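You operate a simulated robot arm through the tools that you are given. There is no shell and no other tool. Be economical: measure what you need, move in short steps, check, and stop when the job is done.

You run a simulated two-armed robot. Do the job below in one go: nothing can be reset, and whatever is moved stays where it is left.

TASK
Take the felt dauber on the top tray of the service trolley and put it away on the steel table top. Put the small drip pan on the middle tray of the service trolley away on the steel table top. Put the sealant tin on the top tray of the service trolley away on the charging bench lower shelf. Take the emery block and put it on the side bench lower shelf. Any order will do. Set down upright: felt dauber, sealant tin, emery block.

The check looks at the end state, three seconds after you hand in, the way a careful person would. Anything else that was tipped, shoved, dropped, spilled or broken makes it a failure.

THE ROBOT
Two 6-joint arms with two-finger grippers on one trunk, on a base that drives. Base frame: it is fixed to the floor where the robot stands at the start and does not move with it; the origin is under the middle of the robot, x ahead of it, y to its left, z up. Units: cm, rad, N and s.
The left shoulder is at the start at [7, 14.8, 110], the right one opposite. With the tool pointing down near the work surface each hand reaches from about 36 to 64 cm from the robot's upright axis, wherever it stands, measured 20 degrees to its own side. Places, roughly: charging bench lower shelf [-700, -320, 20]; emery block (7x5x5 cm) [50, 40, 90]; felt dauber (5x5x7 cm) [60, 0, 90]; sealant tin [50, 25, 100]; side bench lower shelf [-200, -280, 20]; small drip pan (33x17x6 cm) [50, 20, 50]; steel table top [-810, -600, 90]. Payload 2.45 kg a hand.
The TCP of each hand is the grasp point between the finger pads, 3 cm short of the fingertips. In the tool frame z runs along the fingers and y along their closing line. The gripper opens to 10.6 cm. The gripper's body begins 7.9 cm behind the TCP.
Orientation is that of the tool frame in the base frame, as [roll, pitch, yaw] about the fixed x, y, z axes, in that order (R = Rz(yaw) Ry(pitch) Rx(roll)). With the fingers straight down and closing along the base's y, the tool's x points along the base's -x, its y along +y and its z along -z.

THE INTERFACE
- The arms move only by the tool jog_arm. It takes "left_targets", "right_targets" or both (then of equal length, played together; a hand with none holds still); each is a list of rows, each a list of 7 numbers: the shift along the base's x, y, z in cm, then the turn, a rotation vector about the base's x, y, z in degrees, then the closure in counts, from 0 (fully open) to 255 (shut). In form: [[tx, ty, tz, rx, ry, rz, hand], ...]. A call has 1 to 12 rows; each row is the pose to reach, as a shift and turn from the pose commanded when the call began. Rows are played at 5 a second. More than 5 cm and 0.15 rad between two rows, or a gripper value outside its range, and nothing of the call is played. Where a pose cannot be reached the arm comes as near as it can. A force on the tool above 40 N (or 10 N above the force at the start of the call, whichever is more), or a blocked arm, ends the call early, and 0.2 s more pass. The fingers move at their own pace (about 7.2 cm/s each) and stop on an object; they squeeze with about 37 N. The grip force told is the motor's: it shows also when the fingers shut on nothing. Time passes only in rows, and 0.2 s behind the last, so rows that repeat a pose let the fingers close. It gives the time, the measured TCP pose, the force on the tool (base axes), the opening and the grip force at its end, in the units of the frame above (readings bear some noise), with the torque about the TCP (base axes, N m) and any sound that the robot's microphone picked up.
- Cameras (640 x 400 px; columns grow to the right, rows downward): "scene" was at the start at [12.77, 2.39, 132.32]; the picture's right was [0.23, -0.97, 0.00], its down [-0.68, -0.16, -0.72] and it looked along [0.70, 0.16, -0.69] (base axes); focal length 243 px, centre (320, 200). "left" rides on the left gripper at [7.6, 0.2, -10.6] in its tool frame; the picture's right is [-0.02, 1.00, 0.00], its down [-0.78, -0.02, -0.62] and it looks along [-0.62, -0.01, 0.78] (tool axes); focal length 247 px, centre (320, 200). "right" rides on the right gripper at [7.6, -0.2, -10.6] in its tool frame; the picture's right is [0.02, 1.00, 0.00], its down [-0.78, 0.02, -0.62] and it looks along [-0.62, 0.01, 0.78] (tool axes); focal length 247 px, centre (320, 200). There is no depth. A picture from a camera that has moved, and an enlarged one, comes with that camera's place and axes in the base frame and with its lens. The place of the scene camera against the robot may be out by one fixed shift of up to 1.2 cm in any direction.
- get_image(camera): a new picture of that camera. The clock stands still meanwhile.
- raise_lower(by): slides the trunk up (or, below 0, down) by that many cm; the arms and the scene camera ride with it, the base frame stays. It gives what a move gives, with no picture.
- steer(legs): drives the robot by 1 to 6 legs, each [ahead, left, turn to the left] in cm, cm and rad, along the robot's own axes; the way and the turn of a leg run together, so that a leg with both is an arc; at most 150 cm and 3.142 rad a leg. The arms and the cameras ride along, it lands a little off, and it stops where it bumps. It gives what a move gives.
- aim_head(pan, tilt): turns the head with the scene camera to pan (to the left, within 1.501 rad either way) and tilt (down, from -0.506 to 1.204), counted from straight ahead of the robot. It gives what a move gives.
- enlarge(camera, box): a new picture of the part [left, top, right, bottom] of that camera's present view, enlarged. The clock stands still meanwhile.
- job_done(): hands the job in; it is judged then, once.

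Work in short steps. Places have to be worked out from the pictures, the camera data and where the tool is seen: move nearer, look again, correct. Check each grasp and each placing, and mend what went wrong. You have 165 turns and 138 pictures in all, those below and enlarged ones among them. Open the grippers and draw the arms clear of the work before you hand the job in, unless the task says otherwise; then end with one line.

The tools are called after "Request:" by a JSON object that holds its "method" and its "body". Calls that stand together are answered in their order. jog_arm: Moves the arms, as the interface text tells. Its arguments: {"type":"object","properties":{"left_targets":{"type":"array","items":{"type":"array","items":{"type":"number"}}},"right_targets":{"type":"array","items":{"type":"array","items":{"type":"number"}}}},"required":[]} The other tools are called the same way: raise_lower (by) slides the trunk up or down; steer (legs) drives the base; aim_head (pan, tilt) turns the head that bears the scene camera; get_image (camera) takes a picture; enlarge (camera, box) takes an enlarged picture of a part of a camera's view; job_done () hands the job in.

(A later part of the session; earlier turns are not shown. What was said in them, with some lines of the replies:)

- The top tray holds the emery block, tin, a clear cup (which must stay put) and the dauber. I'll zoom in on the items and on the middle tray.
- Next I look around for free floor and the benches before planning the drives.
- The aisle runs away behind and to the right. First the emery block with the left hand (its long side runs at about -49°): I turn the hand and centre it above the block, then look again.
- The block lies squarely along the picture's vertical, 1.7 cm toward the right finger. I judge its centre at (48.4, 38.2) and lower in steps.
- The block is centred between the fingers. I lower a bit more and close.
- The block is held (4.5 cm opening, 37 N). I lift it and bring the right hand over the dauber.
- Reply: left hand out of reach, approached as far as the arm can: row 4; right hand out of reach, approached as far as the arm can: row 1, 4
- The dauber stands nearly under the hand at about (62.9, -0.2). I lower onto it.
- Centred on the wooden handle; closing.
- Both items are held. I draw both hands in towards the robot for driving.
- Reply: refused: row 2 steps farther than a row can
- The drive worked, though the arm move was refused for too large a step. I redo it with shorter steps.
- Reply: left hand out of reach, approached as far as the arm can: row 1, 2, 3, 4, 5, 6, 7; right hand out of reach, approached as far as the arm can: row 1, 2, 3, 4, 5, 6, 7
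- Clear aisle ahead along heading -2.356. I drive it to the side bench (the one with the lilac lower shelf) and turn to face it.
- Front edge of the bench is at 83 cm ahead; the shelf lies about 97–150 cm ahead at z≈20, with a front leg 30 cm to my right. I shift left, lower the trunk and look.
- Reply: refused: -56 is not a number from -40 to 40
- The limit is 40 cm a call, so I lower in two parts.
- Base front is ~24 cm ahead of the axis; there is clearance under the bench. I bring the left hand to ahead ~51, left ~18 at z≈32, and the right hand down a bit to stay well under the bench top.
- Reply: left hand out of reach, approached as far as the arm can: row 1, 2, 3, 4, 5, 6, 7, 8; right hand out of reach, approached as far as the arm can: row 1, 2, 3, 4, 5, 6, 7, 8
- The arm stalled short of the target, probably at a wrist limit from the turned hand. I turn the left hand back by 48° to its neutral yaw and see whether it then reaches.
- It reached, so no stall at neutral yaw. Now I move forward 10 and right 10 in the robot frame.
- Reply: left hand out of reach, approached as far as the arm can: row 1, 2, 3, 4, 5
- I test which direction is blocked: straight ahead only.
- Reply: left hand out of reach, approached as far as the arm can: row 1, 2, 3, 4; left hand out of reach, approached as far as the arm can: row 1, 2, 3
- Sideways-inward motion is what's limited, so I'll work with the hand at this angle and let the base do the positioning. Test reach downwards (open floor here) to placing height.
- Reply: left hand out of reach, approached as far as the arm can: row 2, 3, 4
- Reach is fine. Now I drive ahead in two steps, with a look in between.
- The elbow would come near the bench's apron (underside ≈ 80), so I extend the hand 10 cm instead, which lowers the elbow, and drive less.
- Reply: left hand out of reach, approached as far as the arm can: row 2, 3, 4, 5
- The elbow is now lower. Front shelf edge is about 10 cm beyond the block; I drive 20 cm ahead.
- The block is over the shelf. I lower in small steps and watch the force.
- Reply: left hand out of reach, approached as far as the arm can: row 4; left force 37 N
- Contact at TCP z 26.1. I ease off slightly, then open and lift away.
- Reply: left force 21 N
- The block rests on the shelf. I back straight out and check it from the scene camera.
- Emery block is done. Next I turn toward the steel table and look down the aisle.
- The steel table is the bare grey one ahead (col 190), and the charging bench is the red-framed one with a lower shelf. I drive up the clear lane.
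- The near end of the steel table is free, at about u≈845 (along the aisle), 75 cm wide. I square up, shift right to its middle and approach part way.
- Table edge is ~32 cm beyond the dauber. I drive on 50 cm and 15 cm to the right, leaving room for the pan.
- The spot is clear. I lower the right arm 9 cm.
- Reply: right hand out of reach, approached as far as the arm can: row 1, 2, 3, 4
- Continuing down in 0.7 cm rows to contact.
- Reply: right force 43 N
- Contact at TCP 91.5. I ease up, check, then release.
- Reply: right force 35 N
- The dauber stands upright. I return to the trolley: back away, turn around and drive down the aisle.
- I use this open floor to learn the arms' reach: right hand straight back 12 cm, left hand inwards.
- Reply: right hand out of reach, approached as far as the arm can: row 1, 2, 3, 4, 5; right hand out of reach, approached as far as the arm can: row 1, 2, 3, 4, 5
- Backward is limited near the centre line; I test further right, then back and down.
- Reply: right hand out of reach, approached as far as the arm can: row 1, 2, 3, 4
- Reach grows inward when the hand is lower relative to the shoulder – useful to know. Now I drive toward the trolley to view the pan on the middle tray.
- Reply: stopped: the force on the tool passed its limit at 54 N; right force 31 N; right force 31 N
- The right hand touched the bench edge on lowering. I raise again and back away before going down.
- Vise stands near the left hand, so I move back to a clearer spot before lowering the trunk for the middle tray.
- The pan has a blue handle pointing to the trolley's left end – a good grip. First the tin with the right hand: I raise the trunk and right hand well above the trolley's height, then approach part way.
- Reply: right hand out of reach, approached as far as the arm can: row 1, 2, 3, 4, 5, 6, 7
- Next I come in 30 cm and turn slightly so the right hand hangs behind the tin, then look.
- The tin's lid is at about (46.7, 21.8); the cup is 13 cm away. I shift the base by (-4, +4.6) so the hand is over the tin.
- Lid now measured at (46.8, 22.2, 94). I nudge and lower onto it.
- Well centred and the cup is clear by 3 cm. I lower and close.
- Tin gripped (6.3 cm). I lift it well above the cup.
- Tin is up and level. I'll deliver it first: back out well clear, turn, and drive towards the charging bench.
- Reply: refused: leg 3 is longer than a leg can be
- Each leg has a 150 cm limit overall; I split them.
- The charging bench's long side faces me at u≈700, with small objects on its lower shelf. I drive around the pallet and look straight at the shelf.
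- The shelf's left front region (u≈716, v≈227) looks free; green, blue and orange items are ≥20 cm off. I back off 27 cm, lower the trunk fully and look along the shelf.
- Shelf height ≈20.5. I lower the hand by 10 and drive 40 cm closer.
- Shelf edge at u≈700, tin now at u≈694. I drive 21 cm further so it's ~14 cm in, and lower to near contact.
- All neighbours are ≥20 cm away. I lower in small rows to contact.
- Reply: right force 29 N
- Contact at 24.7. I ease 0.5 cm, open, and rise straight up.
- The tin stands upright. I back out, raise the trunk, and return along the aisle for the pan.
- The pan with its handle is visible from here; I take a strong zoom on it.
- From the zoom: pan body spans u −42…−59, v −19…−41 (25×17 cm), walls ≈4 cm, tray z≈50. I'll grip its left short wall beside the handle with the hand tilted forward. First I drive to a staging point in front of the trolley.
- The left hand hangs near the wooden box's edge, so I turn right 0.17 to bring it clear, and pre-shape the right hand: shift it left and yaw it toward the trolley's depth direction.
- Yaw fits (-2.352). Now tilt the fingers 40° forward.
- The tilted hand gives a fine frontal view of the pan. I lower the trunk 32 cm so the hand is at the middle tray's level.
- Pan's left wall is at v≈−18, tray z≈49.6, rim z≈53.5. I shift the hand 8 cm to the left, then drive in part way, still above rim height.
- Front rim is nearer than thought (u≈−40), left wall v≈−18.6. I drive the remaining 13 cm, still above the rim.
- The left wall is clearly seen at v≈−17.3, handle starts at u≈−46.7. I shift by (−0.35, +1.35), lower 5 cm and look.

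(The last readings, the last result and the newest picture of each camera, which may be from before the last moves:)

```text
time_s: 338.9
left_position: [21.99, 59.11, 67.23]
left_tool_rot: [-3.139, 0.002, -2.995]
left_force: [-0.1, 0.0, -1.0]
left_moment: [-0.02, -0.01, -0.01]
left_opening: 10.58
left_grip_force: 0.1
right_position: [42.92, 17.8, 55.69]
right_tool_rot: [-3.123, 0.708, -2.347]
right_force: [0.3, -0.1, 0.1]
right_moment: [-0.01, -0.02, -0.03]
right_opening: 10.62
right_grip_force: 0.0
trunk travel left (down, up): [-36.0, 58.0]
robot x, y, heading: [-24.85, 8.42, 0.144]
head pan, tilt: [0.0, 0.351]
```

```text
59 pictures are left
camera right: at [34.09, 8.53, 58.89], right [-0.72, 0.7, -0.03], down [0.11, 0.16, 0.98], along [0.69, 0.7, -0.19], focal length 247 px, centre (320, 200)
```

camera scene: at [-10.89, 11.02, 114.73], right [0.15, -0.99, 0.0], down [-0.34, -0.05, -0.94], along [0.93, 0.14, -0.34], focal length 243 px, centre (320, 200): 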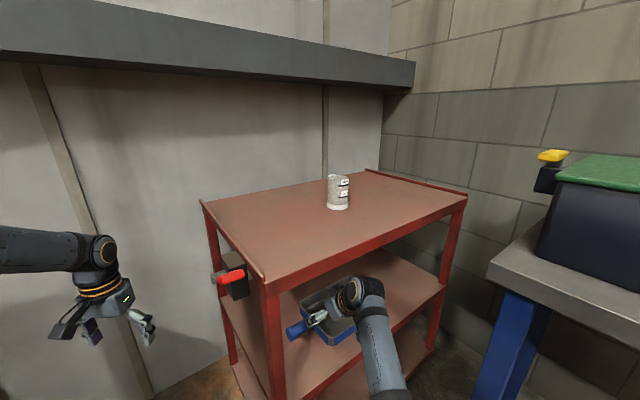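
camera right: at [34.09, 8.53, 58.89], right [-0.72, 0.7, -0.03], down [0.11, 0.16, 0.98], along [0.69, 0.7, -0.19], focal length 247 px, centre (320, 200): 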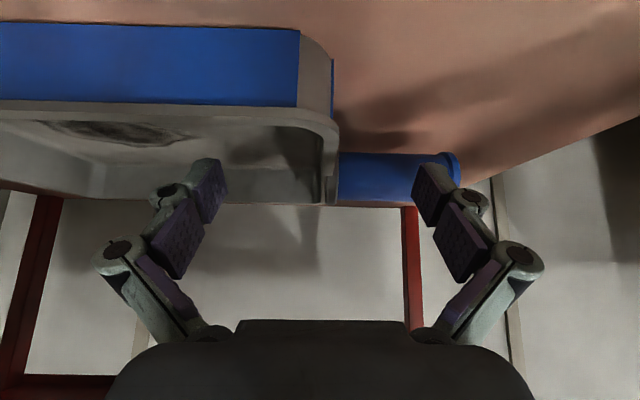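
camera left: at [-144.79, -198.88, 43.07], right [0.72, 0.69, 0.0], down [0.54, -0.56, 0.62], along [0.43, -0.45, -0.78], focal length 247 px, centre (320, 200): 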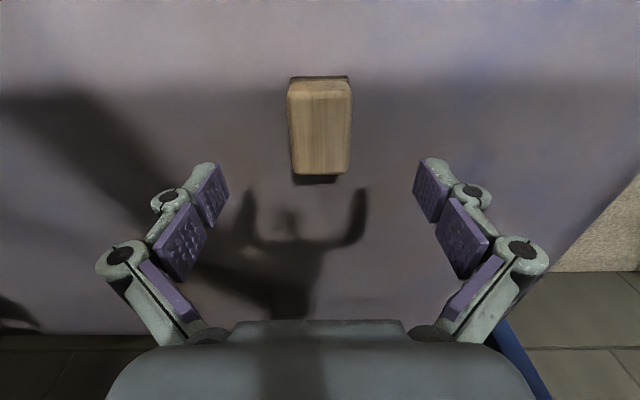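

Fingers straddle the wall. I lower 2 cm more and close.

Request:
{"method": "jog_arm", "body": {"right_targets": [[0, 0, -1, 0, 0, 0, 0], [0, 0, -2, 0, 0, 0, 0], [0, 0, -2, 0, 0, 0, 100], [0, 0, -2, 0, 0, 0, 180], [0, 0, -2, 0, 0, 0, 255], [0, 0, -2, 0, 0, 0, 255], [0, 0, -2, 0, 0, 0, 255]]}}

Request:
{"method": "get_image", "body": {"camera": "right"}}

```text
time_s: 340.5
left_position: [22.06, 59.16, 67.31]
left_tool_rot: [-3.141, 0.003, -2.995]
left_force: [-0.3, 0.0, 1.2]
left_moment: [0.03, 0.0, 0.02]
left_opening: 10.59
left_grip_force: 0.1
right_position: [42.73, 17.71, 53.45]
right_tool_rot: [-3.131, 0.707, -2.348]
right_force: [1.7, 0.2, 6.3]
right_moment: [-0.2, 0.04, 0.08]
right_opening: 0.6
right_grip_force: 31.9
trunk travel left (down, up): [-36.0, 58.0]
robot x, y, heading: [-25.15, 8.22, 0.147]
head pan, tilt: [0.0, 0.351]
```

```text
58 pictures are left
camera right: at [33.87, 8.58, 56.65], right [-0.72, 0.7, -0.02], down [0.12, 0.15, 0.98], along [0.69, 0.7, -0.19], focal length 247 px, centre (320, 200)
```

right: 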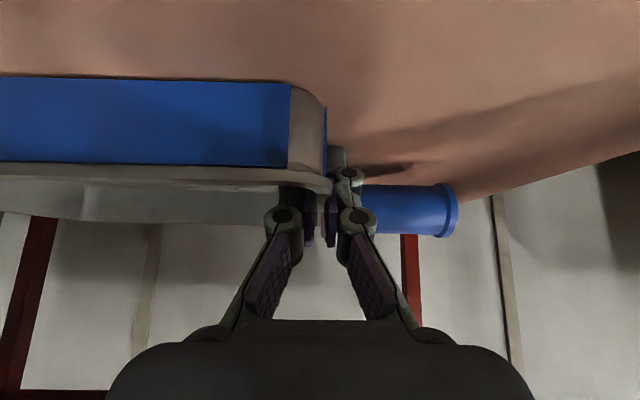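

Gripping the wall (0.6 cm). A trial lift of 2.5 cm to read weight and droop.

Request:
{"method": "jog_arm", "body": {"right_targets": [[0, 0, 0.8, 0, 0, 0, 255], [0, 0, 1.6, 0, 0, 0, 255], [0, 0, 2.5, 0, 0, 0, 255], [0, 0, 2.5, 0, 0, 0, 255], [0, 0, 2.5, 0, 0, 0, 255]]}}

Request:
{"method": "get_image", "body": {"camera": "right"}}

Request:
{"method": "enlarge", "body": {"camera": "scene", "box": [240, 240, 440, 365]}}

```text
time_s: 341.7
left_position: [22.04, 59.2, 67.25]
left_tool_rot: [-3.14, 0.004, -2.995]
left_force: [0.3, 0.3, -0.2]
left_moment: [0.0, 0.01, 0.02]
left_opening: 10.6
left_grip_force: 0.1
right_position: [42.82, 17.43, 55.85]
right_tool_rot: [-3.125, 0.701, -2.351]
right_force: [-0.6, -0.5, -3.3]
right_moment: [0.13, 0.36, 0.03]
right_opening: 0.61
right_grip_force: 31.9
trunk travel left (down, up): [-36.0, 58.0]
robot x, y, heading: [-25.13, 8.48, 0.151]
head pan, tilt: [0.0, 0.351]
```

```text
57 pictures are left
camera right: at [34.0, 8.3, 59.04], right [-0.72, 0.7, -0.03], down [0.12, 0.16, 0.98], along [0.69, 0.7, -0.2], focal length 247 px, centre (320, 200)
```

right: 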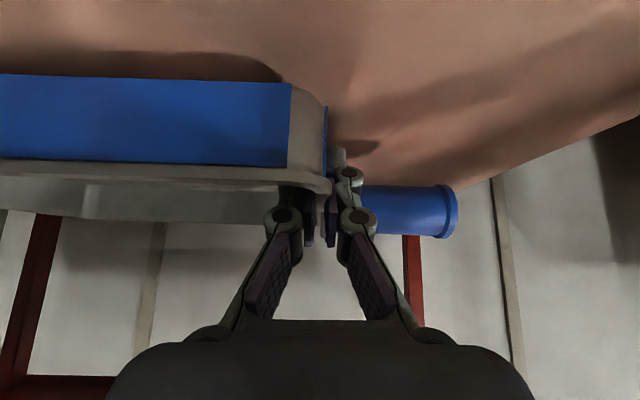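

```text
3.20 times, centred on (340, 302) of scene
camera zoom: at [-10.94, 11.0, 114.74], right [0.15, -0.99, 0.0], down [-0.34, -0.05, -0.94], along [0.93, 0.14, -0.34], focal length 778 px, centre (256, -128)
```

zoom: 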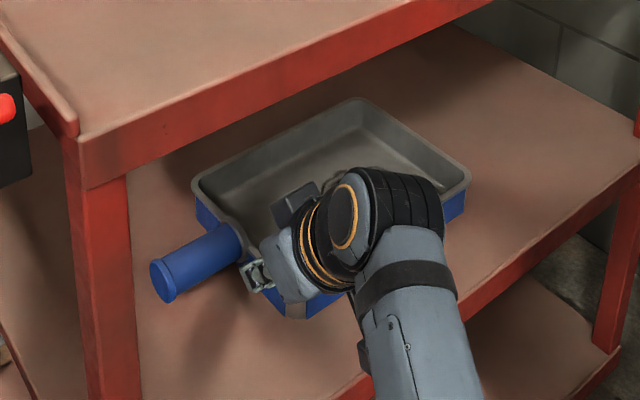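

Only ~3 N and it stays level. I lift 2 cm more and drive out: back along the tray's depth, slightly left to clear the bench leg, then look.

Request:
{"method": "jog_arm", "body": {"right_targets": [[0, 0, 1, 0, 0, 0, 255], [0, 0, 2, 0, 0, 0, 255], [0, 0, 2, 0, 0, 0, 255]]}}

Request:
{"method": "steer", "body": {"legs": [[-21.3, -8.2, 0], [-4.75, 6.4, 0]]}}

Request:
{"method": "get_image", "body": {"camera": "scene"}}

```text
time_s: 342.5
left_position: [22.06, 59.04, 67.06]
left_tool_rot: [-3.138, 0.006, -2.995]
left_force: [0.7, -0.4, 0.1]
left_moment: [-0.02, 0.0, 0.0]
left_opening: 10.61
left_grip_force: 0.0
right_position: [42.98, 17.5, 57.79]
right_tool_rot: [-3.126, 0.703, -2.35]
right_force: [0.6, -0.6, -3.6]
right_moment: [0.1, 0.36, 0.0]
right_opening: 0.62
right_grip_force: 32.1
trunk travel left (down, up): [-36.0, 58.0]
robot x, y, heading: [-24.86, 8.39, 0.154]
head pan, tilt: [0.0, 0.351]
```

```text
time_s: 344.9
left_position: [-3.03, 53.67, 67.2]
left_tool_rot: [-3.139, 0.003, -2.996]
left_force: [-0.9, -0.8, -0.1]
left_moment: [-0.06, -0.05, 0.01]
left_opening: 10.6
left_grip_force: 0.0
right_position: [17.85, 12.03, 57.8]
right_tool_rot: [-3.126, 0.7, -2.351]
right_force: [-0.7, -0.6, -3.3]
right_moment: [0.08, 0.33, 0.0]
right_opening: 0.57
right_grip_force: 32.1
trunk travel left (down, up): [-36.0, 58.0]
robot x, y, heading: [-50.21, 2.76, 0.145]
head pan, tilt: [0.0, 0.351]
```

```text
55 pictures are left
camera scene: at [-36.16, 5.63, 114.75], right [0.15, -0.99, 0.0], down [-0.34, -0.05, -0.94], along [0.93, 0.14, -0.34], focal length 243 px, centre (320, 200)
```

scene: 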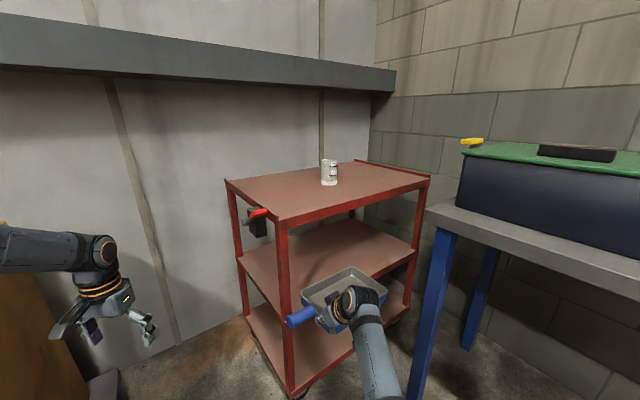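

Pan is clear of the trays. I back away further to open floor.

Request:
{"method": "steer", "body": {"legs": [[-51, -6.6, 0]]}}

Request:
{"method": "raise_lower", "body": {"by": 40}}

Request:
{"method": "get_image", "body": {"camera": "scene"}}

```text
time_s: 347.9
left_position: [-52.79, 39.33, 67.4]
left_tool_rot: [-3.139, 0.003, -3.004]
left_force: [-0.4, 0.8, -0.9]
left_moment: [0.01, -0.01, 0.0]
left_opening: 10.59
left_grip_force: 0.1
right_position: [-32.22, -2.55, 57.74]
right_tool_rot: [-3.124, 0.7, -2.36]
right_force: [0.6, -0.2, -3.4]
right_moment: [0.12, 0.37, 0.0]
right_opening: 0.58
right_grip_force: 32.2
trunk travel left (down, up): [-36.0, 58.0]
robot x, y, heading: [-100.24, -10.73, 0.14]
head pan, tilt: [0.0, 0.351]
```

```text
time_s: 351.7
left_position: [-52.58, 39.4, 107.27]
left_tool_rot: [-3.139, 0.003, -3.006]
left_force: [0.2, -0.7, 0.3]
left_moment: [0.02, -0.02, 0.0]
left_opening: 10.6
left_grip_force: 0.0
right_position: [-32.18, -2.55, 97.79]
right_tool_rot: [-3.126, 0.699, -2.36]
right_force: [-0.7, 0.5, -4.3]
right_moment: [0.11, 0.36, -0.02]
right_opening: 0.61
right_grip_force: 31.9
trunk travel left (down, up): [-76.0, 18.0]
robot x, y, heading: [-100.25, -10.76, 0.137]
head pan, tilt: [0.0, 0.351]
```

```text
54 pictures are left
camera scene: at [-86.13, -8.42, 154.74], right [0.14, -0.99, 0.0], down [-0.34, -0.05, -0.94], along [0.93, 0.13, -0.34], focal length 243 px, centre (320, 200)
```

scene: 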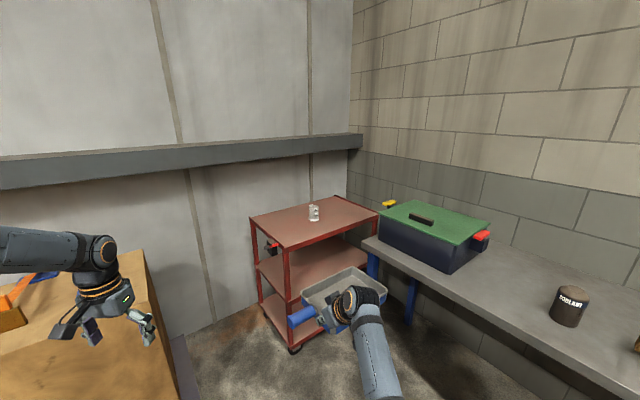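

The pan is firmly held. I raise a little, back into the open, turn and drive up the aisle toward the steel table.

Request:
{"method": "raise_lower", "body": {"by": 10}}

Request:
{"method": "steer", "body": {"legs": [[-40, 0, 0], [0, 0, -2.493], [148, 0, 0], [148, 0, 0], [148, 0, 0], [140, 0, 0]]}}

Request:
{"method": "get_image", "body": {"camera": "scene"}}

```text
time_s: 353.0
left_position: [-52.71, 39.38, 117.11]
left_tool_rot: [-3.138, 0.002, -3.007]
left_force: [0.6, -0.3, -0.6]
left_moment: [0.0, 0.0, -0.02]
left_opening: 10.61
left_grip_force: 0.0
right_position: [-32.14, -2.56, 107.59]
right_tool_rot: [-3.126, 0.699, -2.36]
right_force: [0.6, 0.3, -4.3]
right_moment: [0.11, 0.35, -0.02]
right_opening: 0.58
right_grip_force: 32.3
trunk travel left (down, up): [-86.0, 8.0]
robot x, y, heading: [-100.22, -10.72, 0.137]
head pan, tilt: [0.0, 0.351]
```

```text
time_s: 388.6
left_position: [-547.31, -501.08, 117.23]
left_tool_rot: [-3.14, 0.002, 0.825]
left_force: [-0.3, -0.5, -0.8]
left_moment: [0.03, 0.02, 0.0]
left_opening: 10.59
left_grip_force: 0.0
right_position: [-589.72, -481.67, 107.71]
right_tool_rot: [-3.125, 0.7, 1.468]
right_force: [-0.3, -0.2, -4.4]
right_moment: [0.16, -0.35, 0.01]
right_opening: 0.59
right_grip_force: 32.0
trunk travel left (down, up): [-86.0, 8.0]
robot x, y, heading: [-542.3, -432.24, -2.321]
head pan, tilt: [0.0, 0.351]
```

```text
53 pictures are left
camera scene: at [-552.56, -442.06, 164.75], right [-0.73, 0.68, 0.0], down [0.23, 0.25, -0.94], along [-0.64, -0.69, -0.34], focal length 243 px, centre (320, 200)
```

scene: 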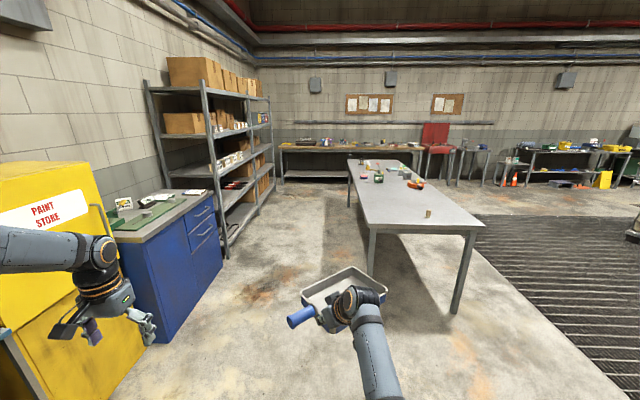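

I yaw the hand −37° so the pan aligns with the robot's heading.

Request:
{"method": "jog_arm", "body": {"right_targets": [[0, 0, 0, 0, 0, -7.5, 255], [0, 0, 0, 0, 0, -15, 255], [0, 0, 0, 0, 0, -22.5, 255], [0, 0, 0, 0, 0, -30, 255], [0, 0, 0, 0, 0, -37, 255], [0, 0, 0, 0, 0, -37, 255]]}}

Request:
{"method": "steer", "body": {"legs": [[0, 0, -0.035], [60, -46, 0]]}}

Request:
{"method": "aim_head", "body": {"pan": 0.0, "tilt": 0.6}}

Request:
{"method": "get_image", "body": {"camera": "scene"}}

```text
time_s: 390.2
left_position: [-547.39, -500.94, 117.18]
left_tool_rot: [-3.139, 0.004, 0.825]
left_force: [0.0, -1.0, 0.5]
left_moment: [0.0, 0.01, 0.05]
left_opening: 10.61
left_grip_force: 0.1
right_position: [-598.92, -477.92, 105.66]
right_tool_rot: [-3.021, 0.695, 0.829]
right_force: [-0.1, 0.2, -3.7]
right_moment: [-0.13, -0.34, -0.01]
right_opening: 0.6
right_grip_force: 32.0
right hand out of reach, approached as far as the arm can: row 3, 4, 5, 6
trunk travel left (down, up): [-86.0, 8.0]
robot x, y, heading: [-542.94, -432.09, -2.314]
head pan, tilt: [0.0, 0.351]
stopped in row 6 (right hand): the arm was blocked; the commanded pose is now the measured one
```

```text
time_s: 394.7
left_position: [-624.96, -510.6, 117.17]
left_tool_rot: [-3.14, 0.004, 0.788]
left_force: [-0.2, -1.0, -0.4]
left_moment: [-0.02, -0.01, 0.02]
left_opening: 10.6
left_grip_force: 0.0
right_position: [-675.6, -485.47, 105.69]
right_tool_rot: [-3.018, 0.699, 0.793]
right_force: [-0.3, -0.1, -4.2]
right_moment: [-0.13, -0.3, 0.04]
right_opening: 0.62
right_grip_force: 31.8
trunk travel left (down, up): [-86.0, 8.0]
robot x, y, heading: [-617.91, -441.73, -2.353]
head pan, tilt: [0.0, 0.351]
```

```text
time_s: 395.4
left_position: [-625.02, -510.57, 117.22]
left_tool_rot: [-3.14, 0.003, 0.788]
left_force: [0.6, -0.3, -0.2]
left_moment: [-0.01, -0.01, -0.03]
left_opening: 10.61
left_grip_force: 0.2
right_position: [-675.73, -485.51, 105.59]
right_tool_rot: [-3.019, 0.697, 0.793]
right_force: [0.3, 0.9, -4.8]
right_moment: [-0.14, -0.37, -0.01]
right_opening: 0.61
right_grip_force: 32.1
trunk travel left (down, up): [-86.0, 8.0]
robot x, y, heading: [-617.61, -442.05, -2.354]
head pan, tilt: [0.0, 0.6]
```

```text
52 pictures are left
camera scene: at [-627.84, -451.12, 162.47], right [-0.71, 0.7, 0.0], down [0.4, 0.4, -0.82], along [-0.58, -0.59, -0.57], focal length 243 px, centre (320, 200)
```

scene: 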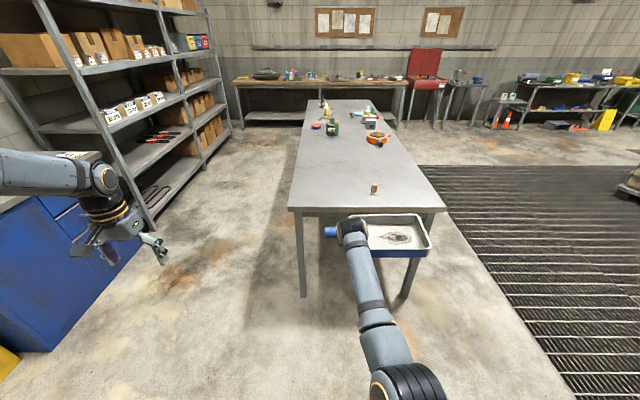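

Yaw is right, but the hand rolled 5–6° at the arm's limit. I push it out a bit ahead and down while levelling it.

Request:
{"method": "jog_arm", "body": {"right_targets": [[-1.5, -1.5, -1, 0, 0, 0, 255], [-3, -3, -2, -1.2, -1.2, 0, 255], [-4.5, -4.5, -3, -2.5, -2.5, 0, 255], [-5.5, -5.5, -4, -3.7, -3.7, 0, 255], [-5.5, -5.5, -4, -3.7, -3.7, 0, 255]]}}

Request:
{"method": "get_image", "body": {"camera": "right"}}

```text
time_s: 396.6
left_position: [-625.07, -510.62, 117.22]
left_tool_rot: [-3.14, 0.004, 0.786]
left_force: [0.3, -0.3, -0.1]
left_moment: [0.0, 0.0, 0.0]
left_opening: 10.59
left_grip_force: 0.0
right_position: [-680.69, -489.85, 102.13]
right_tool_rot: [-3.14, 0.695, 0.715]
right_force: [-0.3, 0.0, -4.2]
right_moment: [-0.12, -0.37, 0.01]
right_opening: 0.6
right_grip_force: 31.9
right hand out of reach, approached as far as the arm can: row 4, 5
trunk travel left (down, up): [-86.0, 8.0]
robot x, y, heading: [-617.66, -441.95, -2.355]
head pan, tilt: [0.0, 0.6]
```

```text
51 pictures are left
camera right: at [-671.22, -481.61, 105.36], right [0.67, -0.74, -0.01], down [-0.14, -0.15, 0.98], along [-0.73, -0.65, -0.2], focal length 247 px, centre (320, 200)
```

right: 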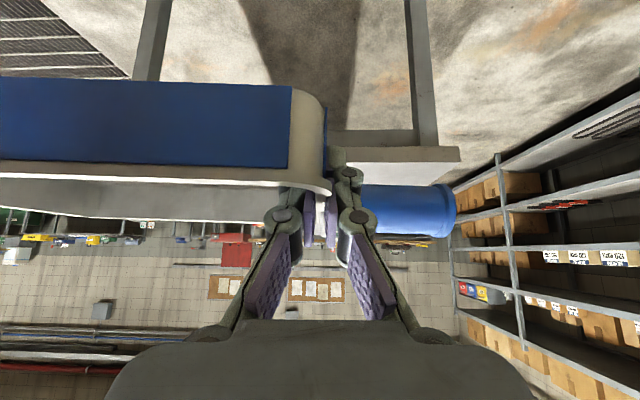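

Level again. Pan bottom is ~98, above the dauber's top. I shift left 11, then ahead 64 over the free table area.

Request:
{"method": "steer", "body": {"legs": [[0, 11, 0], [64, 0, 0]]}}

Request:
{"method": "get_image", "body": {"camera": "scene"}}

Request:
{"method": "get_image", "body": {"camera": "right"}}

```text
time_s: 401.0
left_position: [-662.25, -563.59, 117.4]
left_tool_rot: [-3.139, 0.004, 0.785]
left_force: [-0.2, 0.3, -0.3]
left_moment: [0.01, -0.01, 0.0]
left_opening: 10.61
left_grip_force: 0.2
right_position: [-718.05, -542.96, 102.03]
right_tool_rot: [-3.14, 0.694, 0.717]
right_force: [0.6, 0.2, -3.7]
right_moment: [-0.14, -0.33, 0.0]
right_opening: 0.6
right_grip_force: 32.0
trunk travel left (down, up): [-86.0, 8.0]
robot x, y, heading: [-655.08, -495.02, -2.353]
head pan, tilt: [0.0, 0.6]
```

```text
50 pictures are left
camera scene: at [-664.98, -504.12, 162.48], right [-0.71, 0.71, 0.0], down [0.4, 0.4, -0.83], along [-0.58, -0.58, -0.56], focal length 243 px, centre (320, 200)
```

scene: 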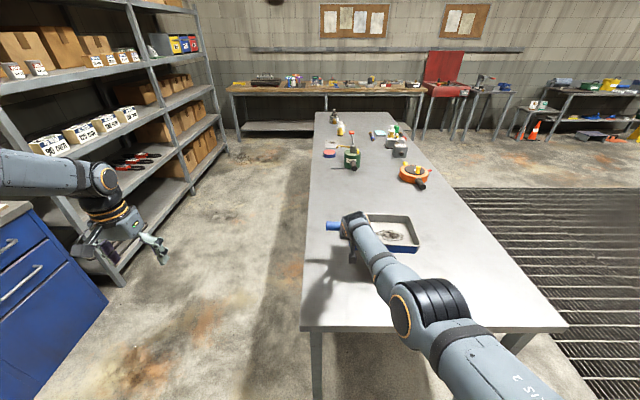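

```text
49 pictures are left
camera right: at [-708.46, -534.62, 105.42], right [0.67, -0.74, -0.02], down [-0.14, -0.15, 0.98], along [-0.73, -0.65, -0.2], focal length 247 px, centre (320, 200)
```

right: 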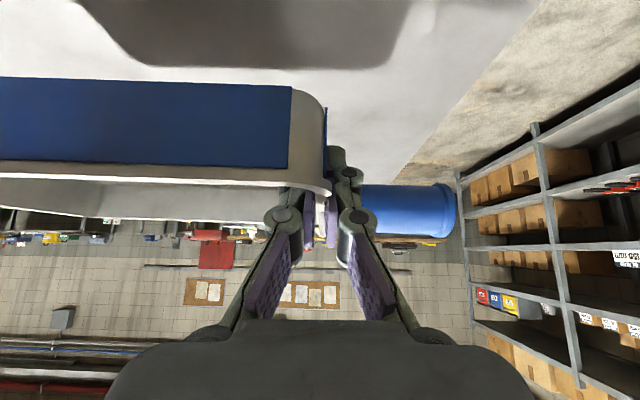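

Pan is over a free area with the handle inside the table edge. I lower with the trunk to keep the pan level.

Request:
{"method": "raise_lower", "body": {"by": -8}}

Request:
{"method": "get_image", "body": {"camera": "scene"}}

Request:
{"method": "raise_lower", "body": {"by": -2}}

Request:
{"method": "get_image", "body": {"camera": "right"}}

```text
time_s: 402.2
left_position: [-662.39, -563.73, 109.21]
left_tool_rot: [-3.14, 0.002, 0.787]
left_force: [0.1, 0.6, 0.1]
left_moment: [-0.03, 0.01, 0.01]
left_opening: 10.58
left_grip_force: 0.0
right_position: [-717.86, -543.07, 94.14]
right_tool_rot: [-3.141, 0.695, 0.716]
right_force: [0.9, 0.5, -3.6]
right_moment: [-0.11, -0.34, -0.02]
right_opening: 0.6
right_grip_force: 32.3
trunk travel left (down, up): [-78.0, 16.0]
robot x, y, heading: [-654.89, -494.87, -2.351]
head pan, tilt: [0.0, 0.6]
```

```text
48 pictures are left
camera scene: at [-665.06, -504.2, 154.47], right [-0.71, 0.71, 0.0], down [0.4, 0.4, -0.82], along [-0.58, -0.58, -0.57], focal length 243 px, centre (320, 200)
```

scene: 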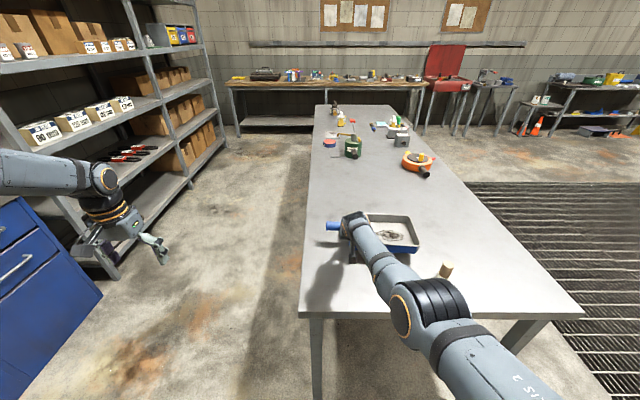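

```text
time_s: 402.9
left_position: [-662.47, -563.6, 107.25]
left_tool_rot: [-3.141, 0.002, 0.789]
left_force: [-0.5, -0.3, -0.5]
left_moment: [0.01, 0.0, 0.02]
left_opening: 10.58
left_grip_force: 0.1
right_position: [-718.02, -543.03, 91.94]
right_tool_rot: [-3.139, 0.696, 0.716]
right_force: [0.0, -0.5, -4.3]
right_moment: [-0.11, -0.33, -0.03]
right_opening: 0.59
right_grip_force: 31.6
trunk travel left (down, up): [-76.0, 18.0]
robot x, y, heading: [-654.9, -494.7, -2.354]
head pan, tilt: [0.0, 0.6]
```

```text
47 pictures are left
camera right: at [-708.52, -534.69, 95.33], right [0.67, -0.74, -0.02], down [-0.14, -0.15, 0.98], along [-0.73, -0.65, -0.2], focal length 247 px, centre (320, 200)
```

right: 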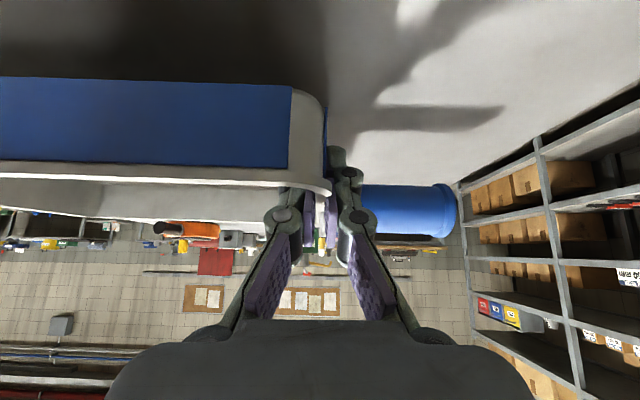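

Dauber is visible and untouched. Final small trunk steps to contact.

Request:
{"method": "raise_lower", "body": {"by": -0.7}}

Request:
{"method": "raise_lower", "body": {"by": -0.5}}

```text
time_s: 403.4
left_position: [-662.31, -563.69, 106.57]
left_tool_rot: [-3.14, 0.002, 0.786]
left_force: [-0.9, 0.3, -0.9]
left_moment: [0.02, 0.01, -0.03]
left_opening: 10.59
left_grip_force: 0.0
right_position: [-718.07, -542.95, 91.35]
right_tool_rot: [-3.14, 0.692, 0.715]
right_force: [-0.1, -0.1, -4.3]
right_moment: [-0.14, -0.38, -0.02]
right_opening: 0.62
right_grip_force: 32.0
trunk travel left (down, up): [-75.3, 18.7]
robot x, y, heading: [-654.99, -494.59, -2.355]
head pan, tilt: [0.0, 0.6]
```

```text
time_s: 403.9
left_position: [-662.41, -563.75, 105.87]
left_tool_rot: [3.142, 0.002, 0.786]
left_force: [0.4, -0.6, 0.0]
left_moment: [0.02, -0.03, 0.01]
left_opening: 10.6
left_grip_force: 0.1
right_position: [-718.03, -543.08, 90.71]
right_tool_rot: [-3.139, 0.693, 0.717]
right_force: [1.6, 0.2, -4.0]
right_moment: [-0.11, -0.37, 0.0]
right_opening: 0.59
right_grip_force: 32.1
trunk travel left (down, up): [-74.8, 19.2]
robot x, y, heading: [-654.95, -495.09, -2.356]
head pan, tilt: [0.0, 0.6]
```

Request:
{"method": "raise_lower", "body": {"by": -0.4}}

Request:
{"method": "raise_lower", "body": {"by": -0.4}}

Request:
{"method": "get_image", "body": {"camera": "right"}}

```text
time_s: 404.5
left_position: [-662.39, -563.77, 105.6]
left_tool_rot: [-3.139, 0.002, 0.787]
left_force: [0.0, 0.6, 0.6]
left_moment: [-0.01, 0.02, -0.01]
left_opening: 10.58
left_grip_force: 0.1
right_position: [-718.02, -542.98, 90.38]
right_tool_rot: [-3.141, 0.694, 0.715]
right_force: [0.3, 0.0, -3.6]
right_moment: [-0.13, -0.31, 0.01]
right_opening: 0.6
right_grip_force: 31.8
trunk travel left (down, up): [-74.4, 19.6]
robot x, y, heading: [-654.87, -494.46, -2.354]
head pan, tilt: [0.0, 0.6]
```

```text
time_s: 405.0
left_position: [-662.32, -563.64, 105.21]
left_tool_rot: [-3.139, 0.002, 0.788]
left_force: [-0.8, 0.0, 0.1]
left_moment: [0.01, -0.01, -0.05]
left_opening: 10.61
left_grip_force: 0.0
right_position: [-718.12, -543.1, 89.98]
right_tool_rot: [-3.14, 0.694, 0.716]
right_force: [0.0, -0.1, -4.1]
right_moment: [-0.16, -0.29, 0.02]
right_opening: 0.59
right_grip_force: 32.4
trunk travel left (down, up): [-74.0, 20.0]
robot x, y, heading: [-655.04, -494.93, -2.354]
head pan, tilt: [0.0, 0.6]
```

```text
46 pictures are left
camera right: at [-708.53, -534.72, 93.32], right [0.67, -0.74, -0.02], down [-0.14, -0.15, 0.98], along [-0.73, -0.65, -0.2], focal length 247 px, centre (320, 200)
```

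right: 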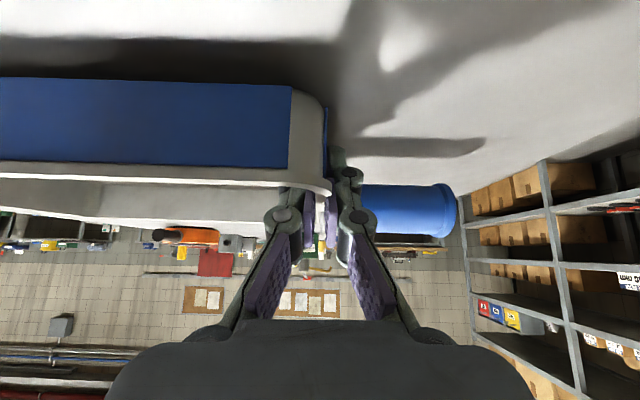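

No contact yet; continuing.

Request:
{"method": "raise_lower", "body": {"by": -0.5}}

Request:
{"method": "raise_lower", "body": {"by": -0.5}}

Request:
{"method": "get_image", "body": {"camera": "right"}}

```text
time_s: 405.6
left_position: [-662.42, -563.55, 104.79]
left_tool_rot: [-3.139, 0.003, 0.787]
left_force: [-0.1, 0.8, -0.3]
left_moment: [0.02, 0.01, 0.0]
left_opening: 10.6
left_grip_force: 0.1
right_position: [-717.98, -542.96, 89.54]
right_tool_rot: [-3.14, 0.697, 0.716]
right_force: [0.1, -1.0, -1.4]
right_moment: [0.06, 0.17, 0.23]
right_opening: 0.58
right_grip_force: 32.3
trunk travel left (down, up): [-73.5, 20.5]
robot x, y, heading: [-655.14, -495.1, -2.356]
head pan, tilt: [0.0, 0.6]
```

```text
time_s: 406.1
left_position: [-662.23, -563.54, 104.26]
left_tool_rot: [-3.141, 0.005, 0.788]
left_force: [-0.7, 0.6, 0.3]
left_moment: [-0.01, 0.0, -0.02]
left_opening: 10.6
left_grip_force: 0.0
right_position: [-718.04, -542.99, 89.27]
right_tool_rot: [-3.141, 0.7, 0.715]
right_force: [-1.7, -2.0, 7.7]
right_moment: [-0.44, 0.69, 0.14]
right_opening: 0.6
right_grip_force: 31.8
trunk travel left (down, up): [-73.0, 21.0]
robot x, y, heading: [-654.95, -494.82, -2.357]
head pan, tilt: [0.0, 0.6]
```

```text
45 pictures are left
camera right: at [-708.46, -534.69, 92.6], right [0.67, -0.74, -0.02], down [-0.14, -0.14, 0.98], along [-0.73, -0.65, -0.2], focal length 247 px, centre (320, 200)
```

right: 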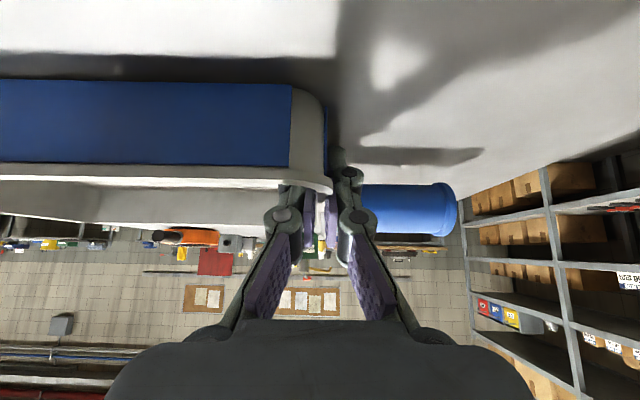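

Contact force appears (8 N). I release the wall and look.

Request:
{"method": "jog_arm", "body": {"right_targets": [[0, 0, 0, 0, 0, 0, 220], [0, 0, 0, 0, 0, 0, 180], [0, 0, 0, 0, 0, 0, 150], [0, 0, 0, 0, 0, 0, 150]]}}

Request:
{"method": "get_image", "body": {"camera": "right"}}

```text
time_s: 407.1
left_position: [-662.27, -563.59, 104.36]
left_tool_rot: [-3.14, 0.004, 0.786]
left_force: [-0.1, -0.5, -0.1]
left_moment: [0.0, 0.02, 0.01]
left_opening: 10.59
left_grip_force: 0.1
right_position: [-718.03, -542.89, 88.88]
right_tool_rot: [-3.138, 0.694, 0.718]
right_force: [0.0, -0.1, 1.2]
right_moment: [-0.02, 0.02, 0.0]
right_opening: 4.64
right_grip_force: 0.0
trunk travel left (down, up): [-73.0, 21.0]
robot x, y, heading: [-655.14, -495.0, -2.353]
head pan, tilt: [0.0, 0.6]
```

```text
44 pictures are left
camera right: at [-708.41, -534.6, 92.34], right [0.67, -0.75, -0.02], down [-0.14, -0.15, 0.98], along [-0.73, -0.65, -0.21], focal length 247 px, centre (320, 200)
```

right: 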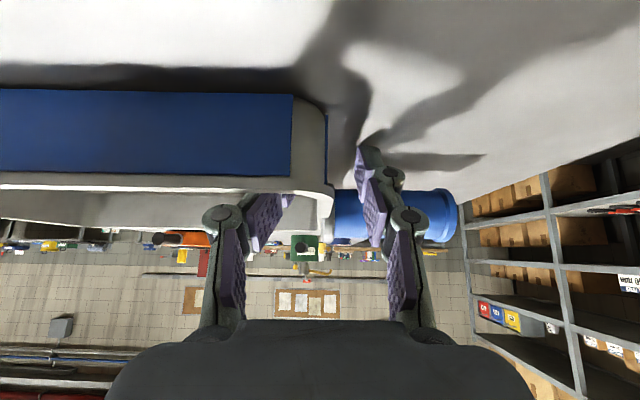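

Pan sits flat on the table. I raise straight up with the trunk and check.

Request:
{"method": "raise_lower", "body": {"by": 14}}

Request:
{"method": "get_image", "body": {"camera": "scene"}}

Request:
{"method": "get_image", "body": {"camera": "right"}}

```text
time_s: 408.8
left_position: [-662.33, -563.66, 118.09]
left_tool_rot: [-3.14, 0.003, 0.785]
left_force: [1.2, -0.3, -0.4]
left_moment: [0.0, -0.01, -0.04]
left_opening: 10.59
left_grip_force: 0.1
right_position: [-717.92, -542.9, 103.0]
right_tool_rot: [-3.141, 0.694, 0.715]
right_force: [0.5, 0.9, 0.6]
right_moment: [0.03, 0.01, 0.02]
right_opening: 4.39
right_grip_force: 0.0
trunk travel left (down, up): [-87.0, 7.0]
robot x, y, heading: [-655.02, -494.67, -2.351]
head pan, tilt: [0.0, 0.6]
```

```text
43 pictures are left
camera scene: at [-665.0, -504.2, 163.47], right [-0.71, 0.71, 0.0], down [0.4, 0.4, -0.82], along [-0.58, -0.58, -0.57], focal length 243 px, centre (320, 200)
```

scene: 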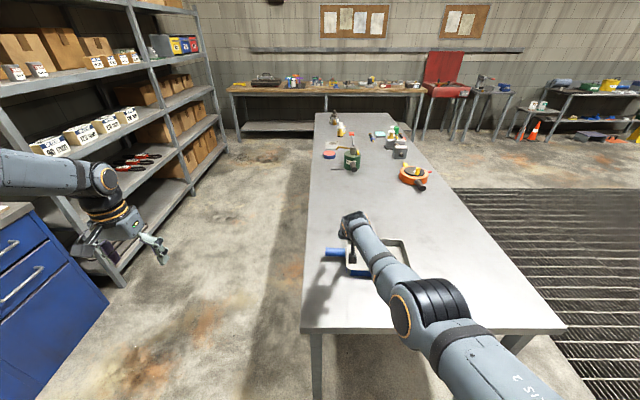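

```text
42 pictures are left
camera right: at [-708.47, -534.67, 106.38], right [0.67, -0.74, -0.02], down [-0.14, -0.15, 0.98], along [-0.73, -0.65, -0.2], focal length 247 px, centre (320, 200)
```

right: 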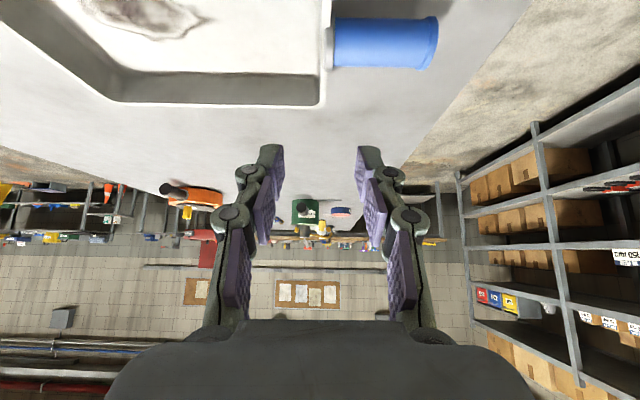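

Pan is down and released. I back the robot away and look over the table one last time.

Request:
{"method": "steer", "body": {"legs": [[-70, 0, 0]]}}

Request:
{"method": "jog_arm", "body": {"right_targets": [[0, 0, 0, 0, 0, 0, 0], [0, 0, 0, 0, 0, 0, 0], [0, 0, 0, 0, 0, 0, 0]]}}

Request:
{"method": "enlarge", "body": {"camera": "scene", "box": [240, 80, 480, 230]}}

```text
time_s: 412.6
left_position: [-613.06, -514.28, 118.33]
left_tool_rot: [-3.14, 0.001, 0.789]
left_force: [0.0, -0.5, -0.4]
left_moment: [0.01, -0.02, 0.0]
left_opening: 10.6
left_grip_force: 0.0
right_position: [-668.79, -493.9, 103.0]
right_tool_rot: [-3.14, 0.694, 0.72]
right_force: [0.1, 0.0, -0.1]
right_moment: [-0.01, -0.04, 0.01]
right_opening: 4.42
right_grip_force: 0.1
trunk travel left (down, up): [-87.0, 7.0]
robot x, y, heading: [-605.99, -445.2, -2.347]
head pan, tilt: [0.0, 0.6]
```

```text
time_s: 413.4
left_position: [-612.89, -514.18, 118.3]
left_tool_rot: [-3.142, 0.004, 0.791]
left_force: [0.0, -0.7, 0.1]
left_moment: [0.02, 0.0, -0.02]
left_opening: 10.61
left_grip_force: 0.1
right_position: [-668.71, -493.74, 103.06]
right_tool_rot: [-3.14, 0.695, 0.721]
right_force: [-0.3, -0.8, -0.7]
right_moment: [0.0, 0.02, -0.01]
right_opening: 10.61
right_grip_force: 0.0
trunk travel left (down, up): [-87.0, 7.0]
robot x, y, heading: [-605.68, -445.25, -2.349]
head pan, tilt: [0.0, 0.6]
```

```text
2.67 times, centred on (360, 155) of scene
camera zoom: at [-615.87, -454.71, 163.48], right [-0.71, 0.7, 0.0], down [0.4, 0.4, -0.83], along [-0.58, -0.59, -0.56], focal length 649 px, centre (213, 320)
```

zoom: 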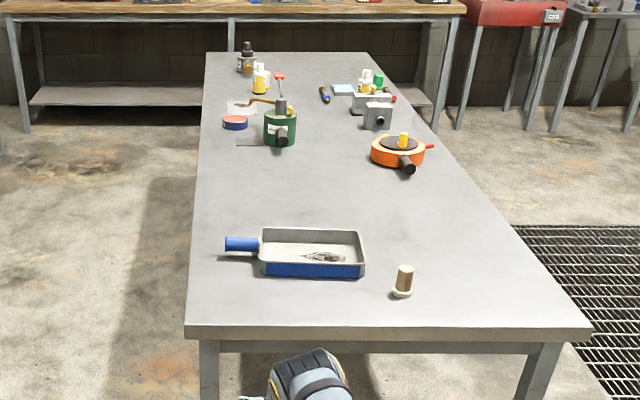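

Pan and dauber both stand properly on the steel table, and the grippers are open and clear, so I hand in.

Request:
{"method": "job_done", "body": {}}

```text
The job is handed in.
```

All four items are put away: felt dauber and drip pan on the steel table top, sealant tin on the charging bench lower shelf, emery block on the side bench lower shelf. The dauber, tin and emery block looked upright when I checked each after placing it. The right hand did bump the edge of the bench beside the trolley once (about 54 N) while lowering; I saw nothing moved by it.
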